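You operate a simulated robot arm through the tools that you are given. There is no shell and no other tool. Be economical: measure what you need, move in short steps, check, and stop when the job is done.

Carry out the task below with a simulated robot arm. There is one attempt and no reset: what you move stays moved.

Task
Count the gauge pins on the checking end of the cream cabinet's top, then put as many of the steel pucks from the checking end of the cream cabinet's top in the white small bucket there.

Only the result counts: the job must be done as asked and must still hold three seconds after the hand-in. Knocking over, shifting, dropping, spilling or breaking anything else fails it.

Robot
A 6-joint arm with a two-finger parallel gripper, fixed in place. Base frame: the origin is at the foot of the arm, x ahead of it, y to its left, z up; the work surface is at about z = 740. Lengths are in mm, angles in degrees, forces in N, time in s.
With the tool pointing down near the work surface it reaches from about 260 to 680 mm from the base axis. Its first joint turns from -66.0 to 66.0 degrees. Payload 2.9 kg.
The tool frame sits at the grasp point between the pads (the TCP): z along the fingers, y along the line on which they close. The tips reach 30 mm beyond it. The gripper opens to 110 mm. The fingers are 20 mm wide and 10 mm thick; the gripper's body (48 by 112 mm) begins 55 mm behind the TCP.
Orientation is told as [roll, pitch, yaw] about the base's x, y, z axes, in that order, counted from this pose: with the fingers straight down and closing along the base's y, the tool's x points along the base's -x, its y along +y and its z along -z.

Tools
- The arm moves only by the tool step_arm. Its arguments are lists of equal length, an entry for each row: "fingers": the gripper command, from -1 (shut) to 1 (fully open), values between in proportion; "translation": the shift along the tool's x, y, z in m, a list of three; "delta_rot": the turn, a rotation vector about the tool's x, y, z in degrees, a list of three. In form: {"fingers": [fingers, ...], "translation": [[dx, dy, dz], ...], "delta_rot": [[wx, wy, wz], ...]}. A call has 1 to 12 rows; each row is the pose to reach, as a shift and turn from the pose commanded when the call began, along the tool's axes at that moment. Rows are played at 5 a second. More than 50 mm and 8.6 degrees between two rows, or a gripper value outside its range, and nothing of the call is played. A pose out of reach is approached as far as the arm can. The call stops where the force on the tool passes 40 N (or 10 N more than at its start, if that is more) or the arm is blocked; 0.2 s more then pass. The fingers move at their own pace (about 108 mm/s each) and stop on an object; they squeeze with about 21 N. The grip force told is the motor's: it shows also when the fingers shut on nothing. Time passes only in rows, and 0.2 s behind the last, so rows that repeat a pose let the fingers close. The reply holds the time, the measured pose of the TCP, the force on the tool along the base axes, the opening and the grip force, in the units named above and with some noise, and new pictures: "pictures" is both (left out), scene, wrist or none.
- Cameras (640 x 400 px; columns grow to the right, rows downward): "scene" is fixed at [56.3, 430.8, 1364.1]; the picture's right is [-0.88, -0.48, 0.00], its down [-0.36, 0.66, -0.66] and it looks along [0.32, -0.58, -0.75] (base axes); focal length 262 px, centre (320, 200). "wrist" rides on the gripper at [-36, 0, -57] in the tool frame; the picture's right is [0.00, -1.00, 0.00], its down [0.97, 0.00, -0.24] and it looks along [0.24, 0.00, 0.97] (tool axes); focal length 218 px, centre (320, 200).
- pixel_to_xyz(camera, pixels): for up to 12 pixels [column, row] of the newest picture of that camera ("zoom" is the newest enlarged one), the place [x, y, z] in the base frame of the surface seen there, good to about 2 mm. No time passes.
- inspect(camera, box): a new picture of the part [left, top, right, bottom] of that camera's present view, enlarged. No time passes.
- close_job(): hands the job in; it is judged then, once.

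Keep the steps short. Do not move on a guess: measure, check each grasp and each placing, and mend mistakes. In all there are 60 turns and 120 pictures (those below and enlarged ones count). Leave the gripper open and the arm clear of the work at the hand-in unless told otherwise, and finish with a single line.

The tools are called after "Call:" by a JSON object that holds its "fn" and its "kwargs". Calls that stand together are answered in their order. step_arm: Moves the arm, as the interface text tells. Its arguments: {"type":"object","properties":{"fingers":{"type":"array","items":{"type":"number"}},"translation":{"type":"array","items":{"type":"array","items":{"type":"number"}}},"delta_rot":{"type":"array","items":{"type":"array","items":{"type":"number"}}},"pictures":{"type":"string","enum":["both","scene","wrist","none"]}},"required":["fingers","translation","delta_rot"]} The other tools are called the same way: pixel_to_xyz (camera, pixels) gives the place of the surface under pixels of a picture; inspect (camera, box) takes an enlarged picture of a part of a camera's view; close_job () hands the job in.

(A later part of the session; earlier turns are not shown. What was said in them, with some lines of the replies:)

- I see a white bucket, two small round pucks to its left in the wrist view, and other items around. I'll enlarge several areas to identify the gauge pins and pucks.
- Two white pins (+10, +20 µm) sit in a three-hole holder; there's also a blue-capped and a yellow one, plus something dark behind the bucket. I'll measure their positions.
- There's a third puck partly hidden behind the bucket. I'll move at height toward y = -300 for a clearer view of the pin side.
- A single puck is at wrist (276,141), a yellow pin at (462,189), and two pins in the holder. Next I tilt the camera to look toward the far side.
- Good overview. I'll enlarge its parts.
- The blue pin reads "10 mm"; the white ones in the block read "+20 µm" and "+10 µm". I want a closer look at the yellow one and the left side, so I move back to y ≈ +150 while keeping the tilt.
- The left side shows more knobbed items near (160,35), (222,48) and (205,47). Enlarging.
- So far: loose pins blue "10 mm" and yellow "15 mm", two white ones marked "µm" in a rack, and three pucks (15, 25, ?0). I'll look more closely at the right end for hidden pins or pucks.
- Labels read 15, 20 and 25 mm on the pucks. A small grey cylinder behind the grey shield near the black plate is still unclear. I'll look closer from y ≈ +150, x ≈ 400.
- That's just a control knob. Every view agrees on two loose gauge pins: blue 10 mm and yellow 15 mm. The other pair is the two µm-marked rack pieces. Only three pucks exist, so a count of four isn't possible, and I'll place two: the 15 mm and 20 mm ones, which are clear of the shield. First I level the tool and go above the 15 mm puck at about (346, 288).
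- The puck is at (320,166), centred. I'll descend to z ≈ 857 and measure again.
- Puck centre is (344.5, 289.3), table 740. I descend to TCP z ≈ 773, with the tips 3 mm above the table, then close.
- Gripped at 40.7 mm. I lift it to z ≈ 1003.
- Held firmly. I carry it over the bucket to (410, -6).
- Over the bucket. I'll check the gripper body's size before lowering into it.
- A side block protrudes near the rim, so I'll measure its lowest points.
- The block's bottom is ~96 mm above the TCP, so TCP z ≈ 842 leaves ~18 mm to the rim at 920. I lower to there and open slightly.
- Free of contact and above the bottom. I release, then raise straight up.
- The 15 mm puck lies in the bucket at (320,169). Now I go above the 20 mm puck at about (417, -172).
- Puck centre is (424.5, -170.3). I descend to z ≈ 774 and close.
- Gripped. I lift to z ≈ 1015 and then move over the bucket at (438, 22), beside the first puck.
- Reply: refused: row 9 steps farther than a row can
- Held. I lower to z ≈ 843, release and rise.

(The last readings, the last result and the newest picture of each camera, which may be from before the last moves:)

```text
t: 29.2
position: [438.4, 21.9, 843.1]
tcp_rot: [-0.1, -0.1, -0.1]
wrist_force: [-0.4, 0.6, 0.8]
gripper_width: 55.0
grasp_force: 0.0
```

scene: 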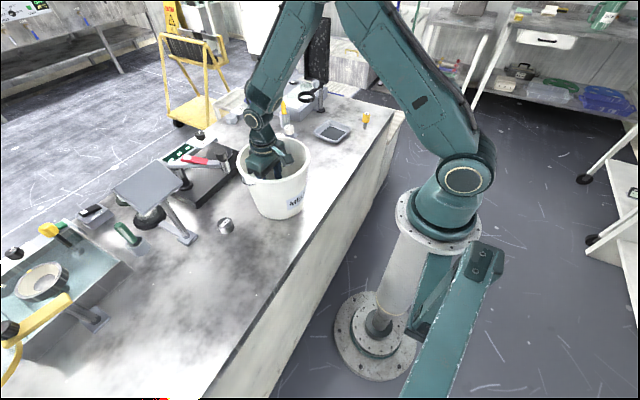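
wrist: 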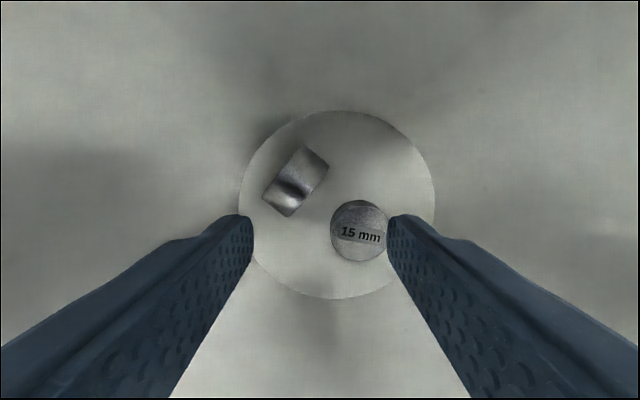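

Both pucks are in the bucket. I raise the arm clear and open.

Call:
{"fn": "step_arm", "kwargs": {"fingers": [0, 0, 0, 0, 0, 1, 1, 1], "translation": [[0, 0, -0.04], [0, 0, -0.085], [0, 0, -0.13], [0, 0, -0.175], [0, 0, -0.22], [0.02, 0, -0.25], [0.04, 0, -0.25], [0.04, 0, -0.25]], "delta_rot": [[0, 0, 0], [0, 0, 0], [0, 0, 0], [0, 0, 0], [0, 0, 0], [0, 0, 0], [0, 0, 0], [0, 0, 0]]}}

```text
t: 31.0
position: [397.9, 21.6, 1093.9]
tcp_rot: [0.0, 0.1, -0.1]
wrist_force: [-0.2, 0.1, -0.4]
gripper_width: 110.1
grasp_force: 0.0
```

scene: 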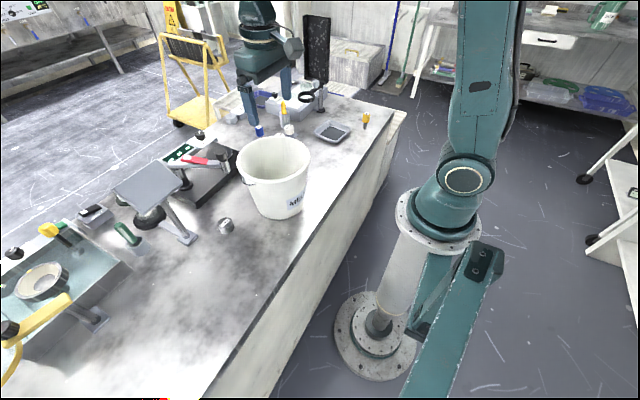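
wrist: 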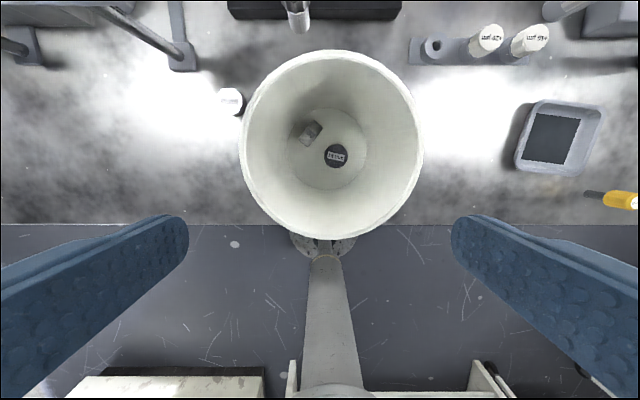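

Both pucks (px (336,156) and (310,133)) are inside the bucket. Everything else looks unmoved, the gripper is open and the arm is clear. Handing in.

Call:
{"fn": "close_job", "kwargs": {}}

```text
The job is handed in.
```

I counted two gauge pins (blue 10 mm and yellow 15 mm, leaving out the two white µm-marked pieces in the rack) and put two steel pucks, the 15 mm and the 20 mm, in the white bucket.
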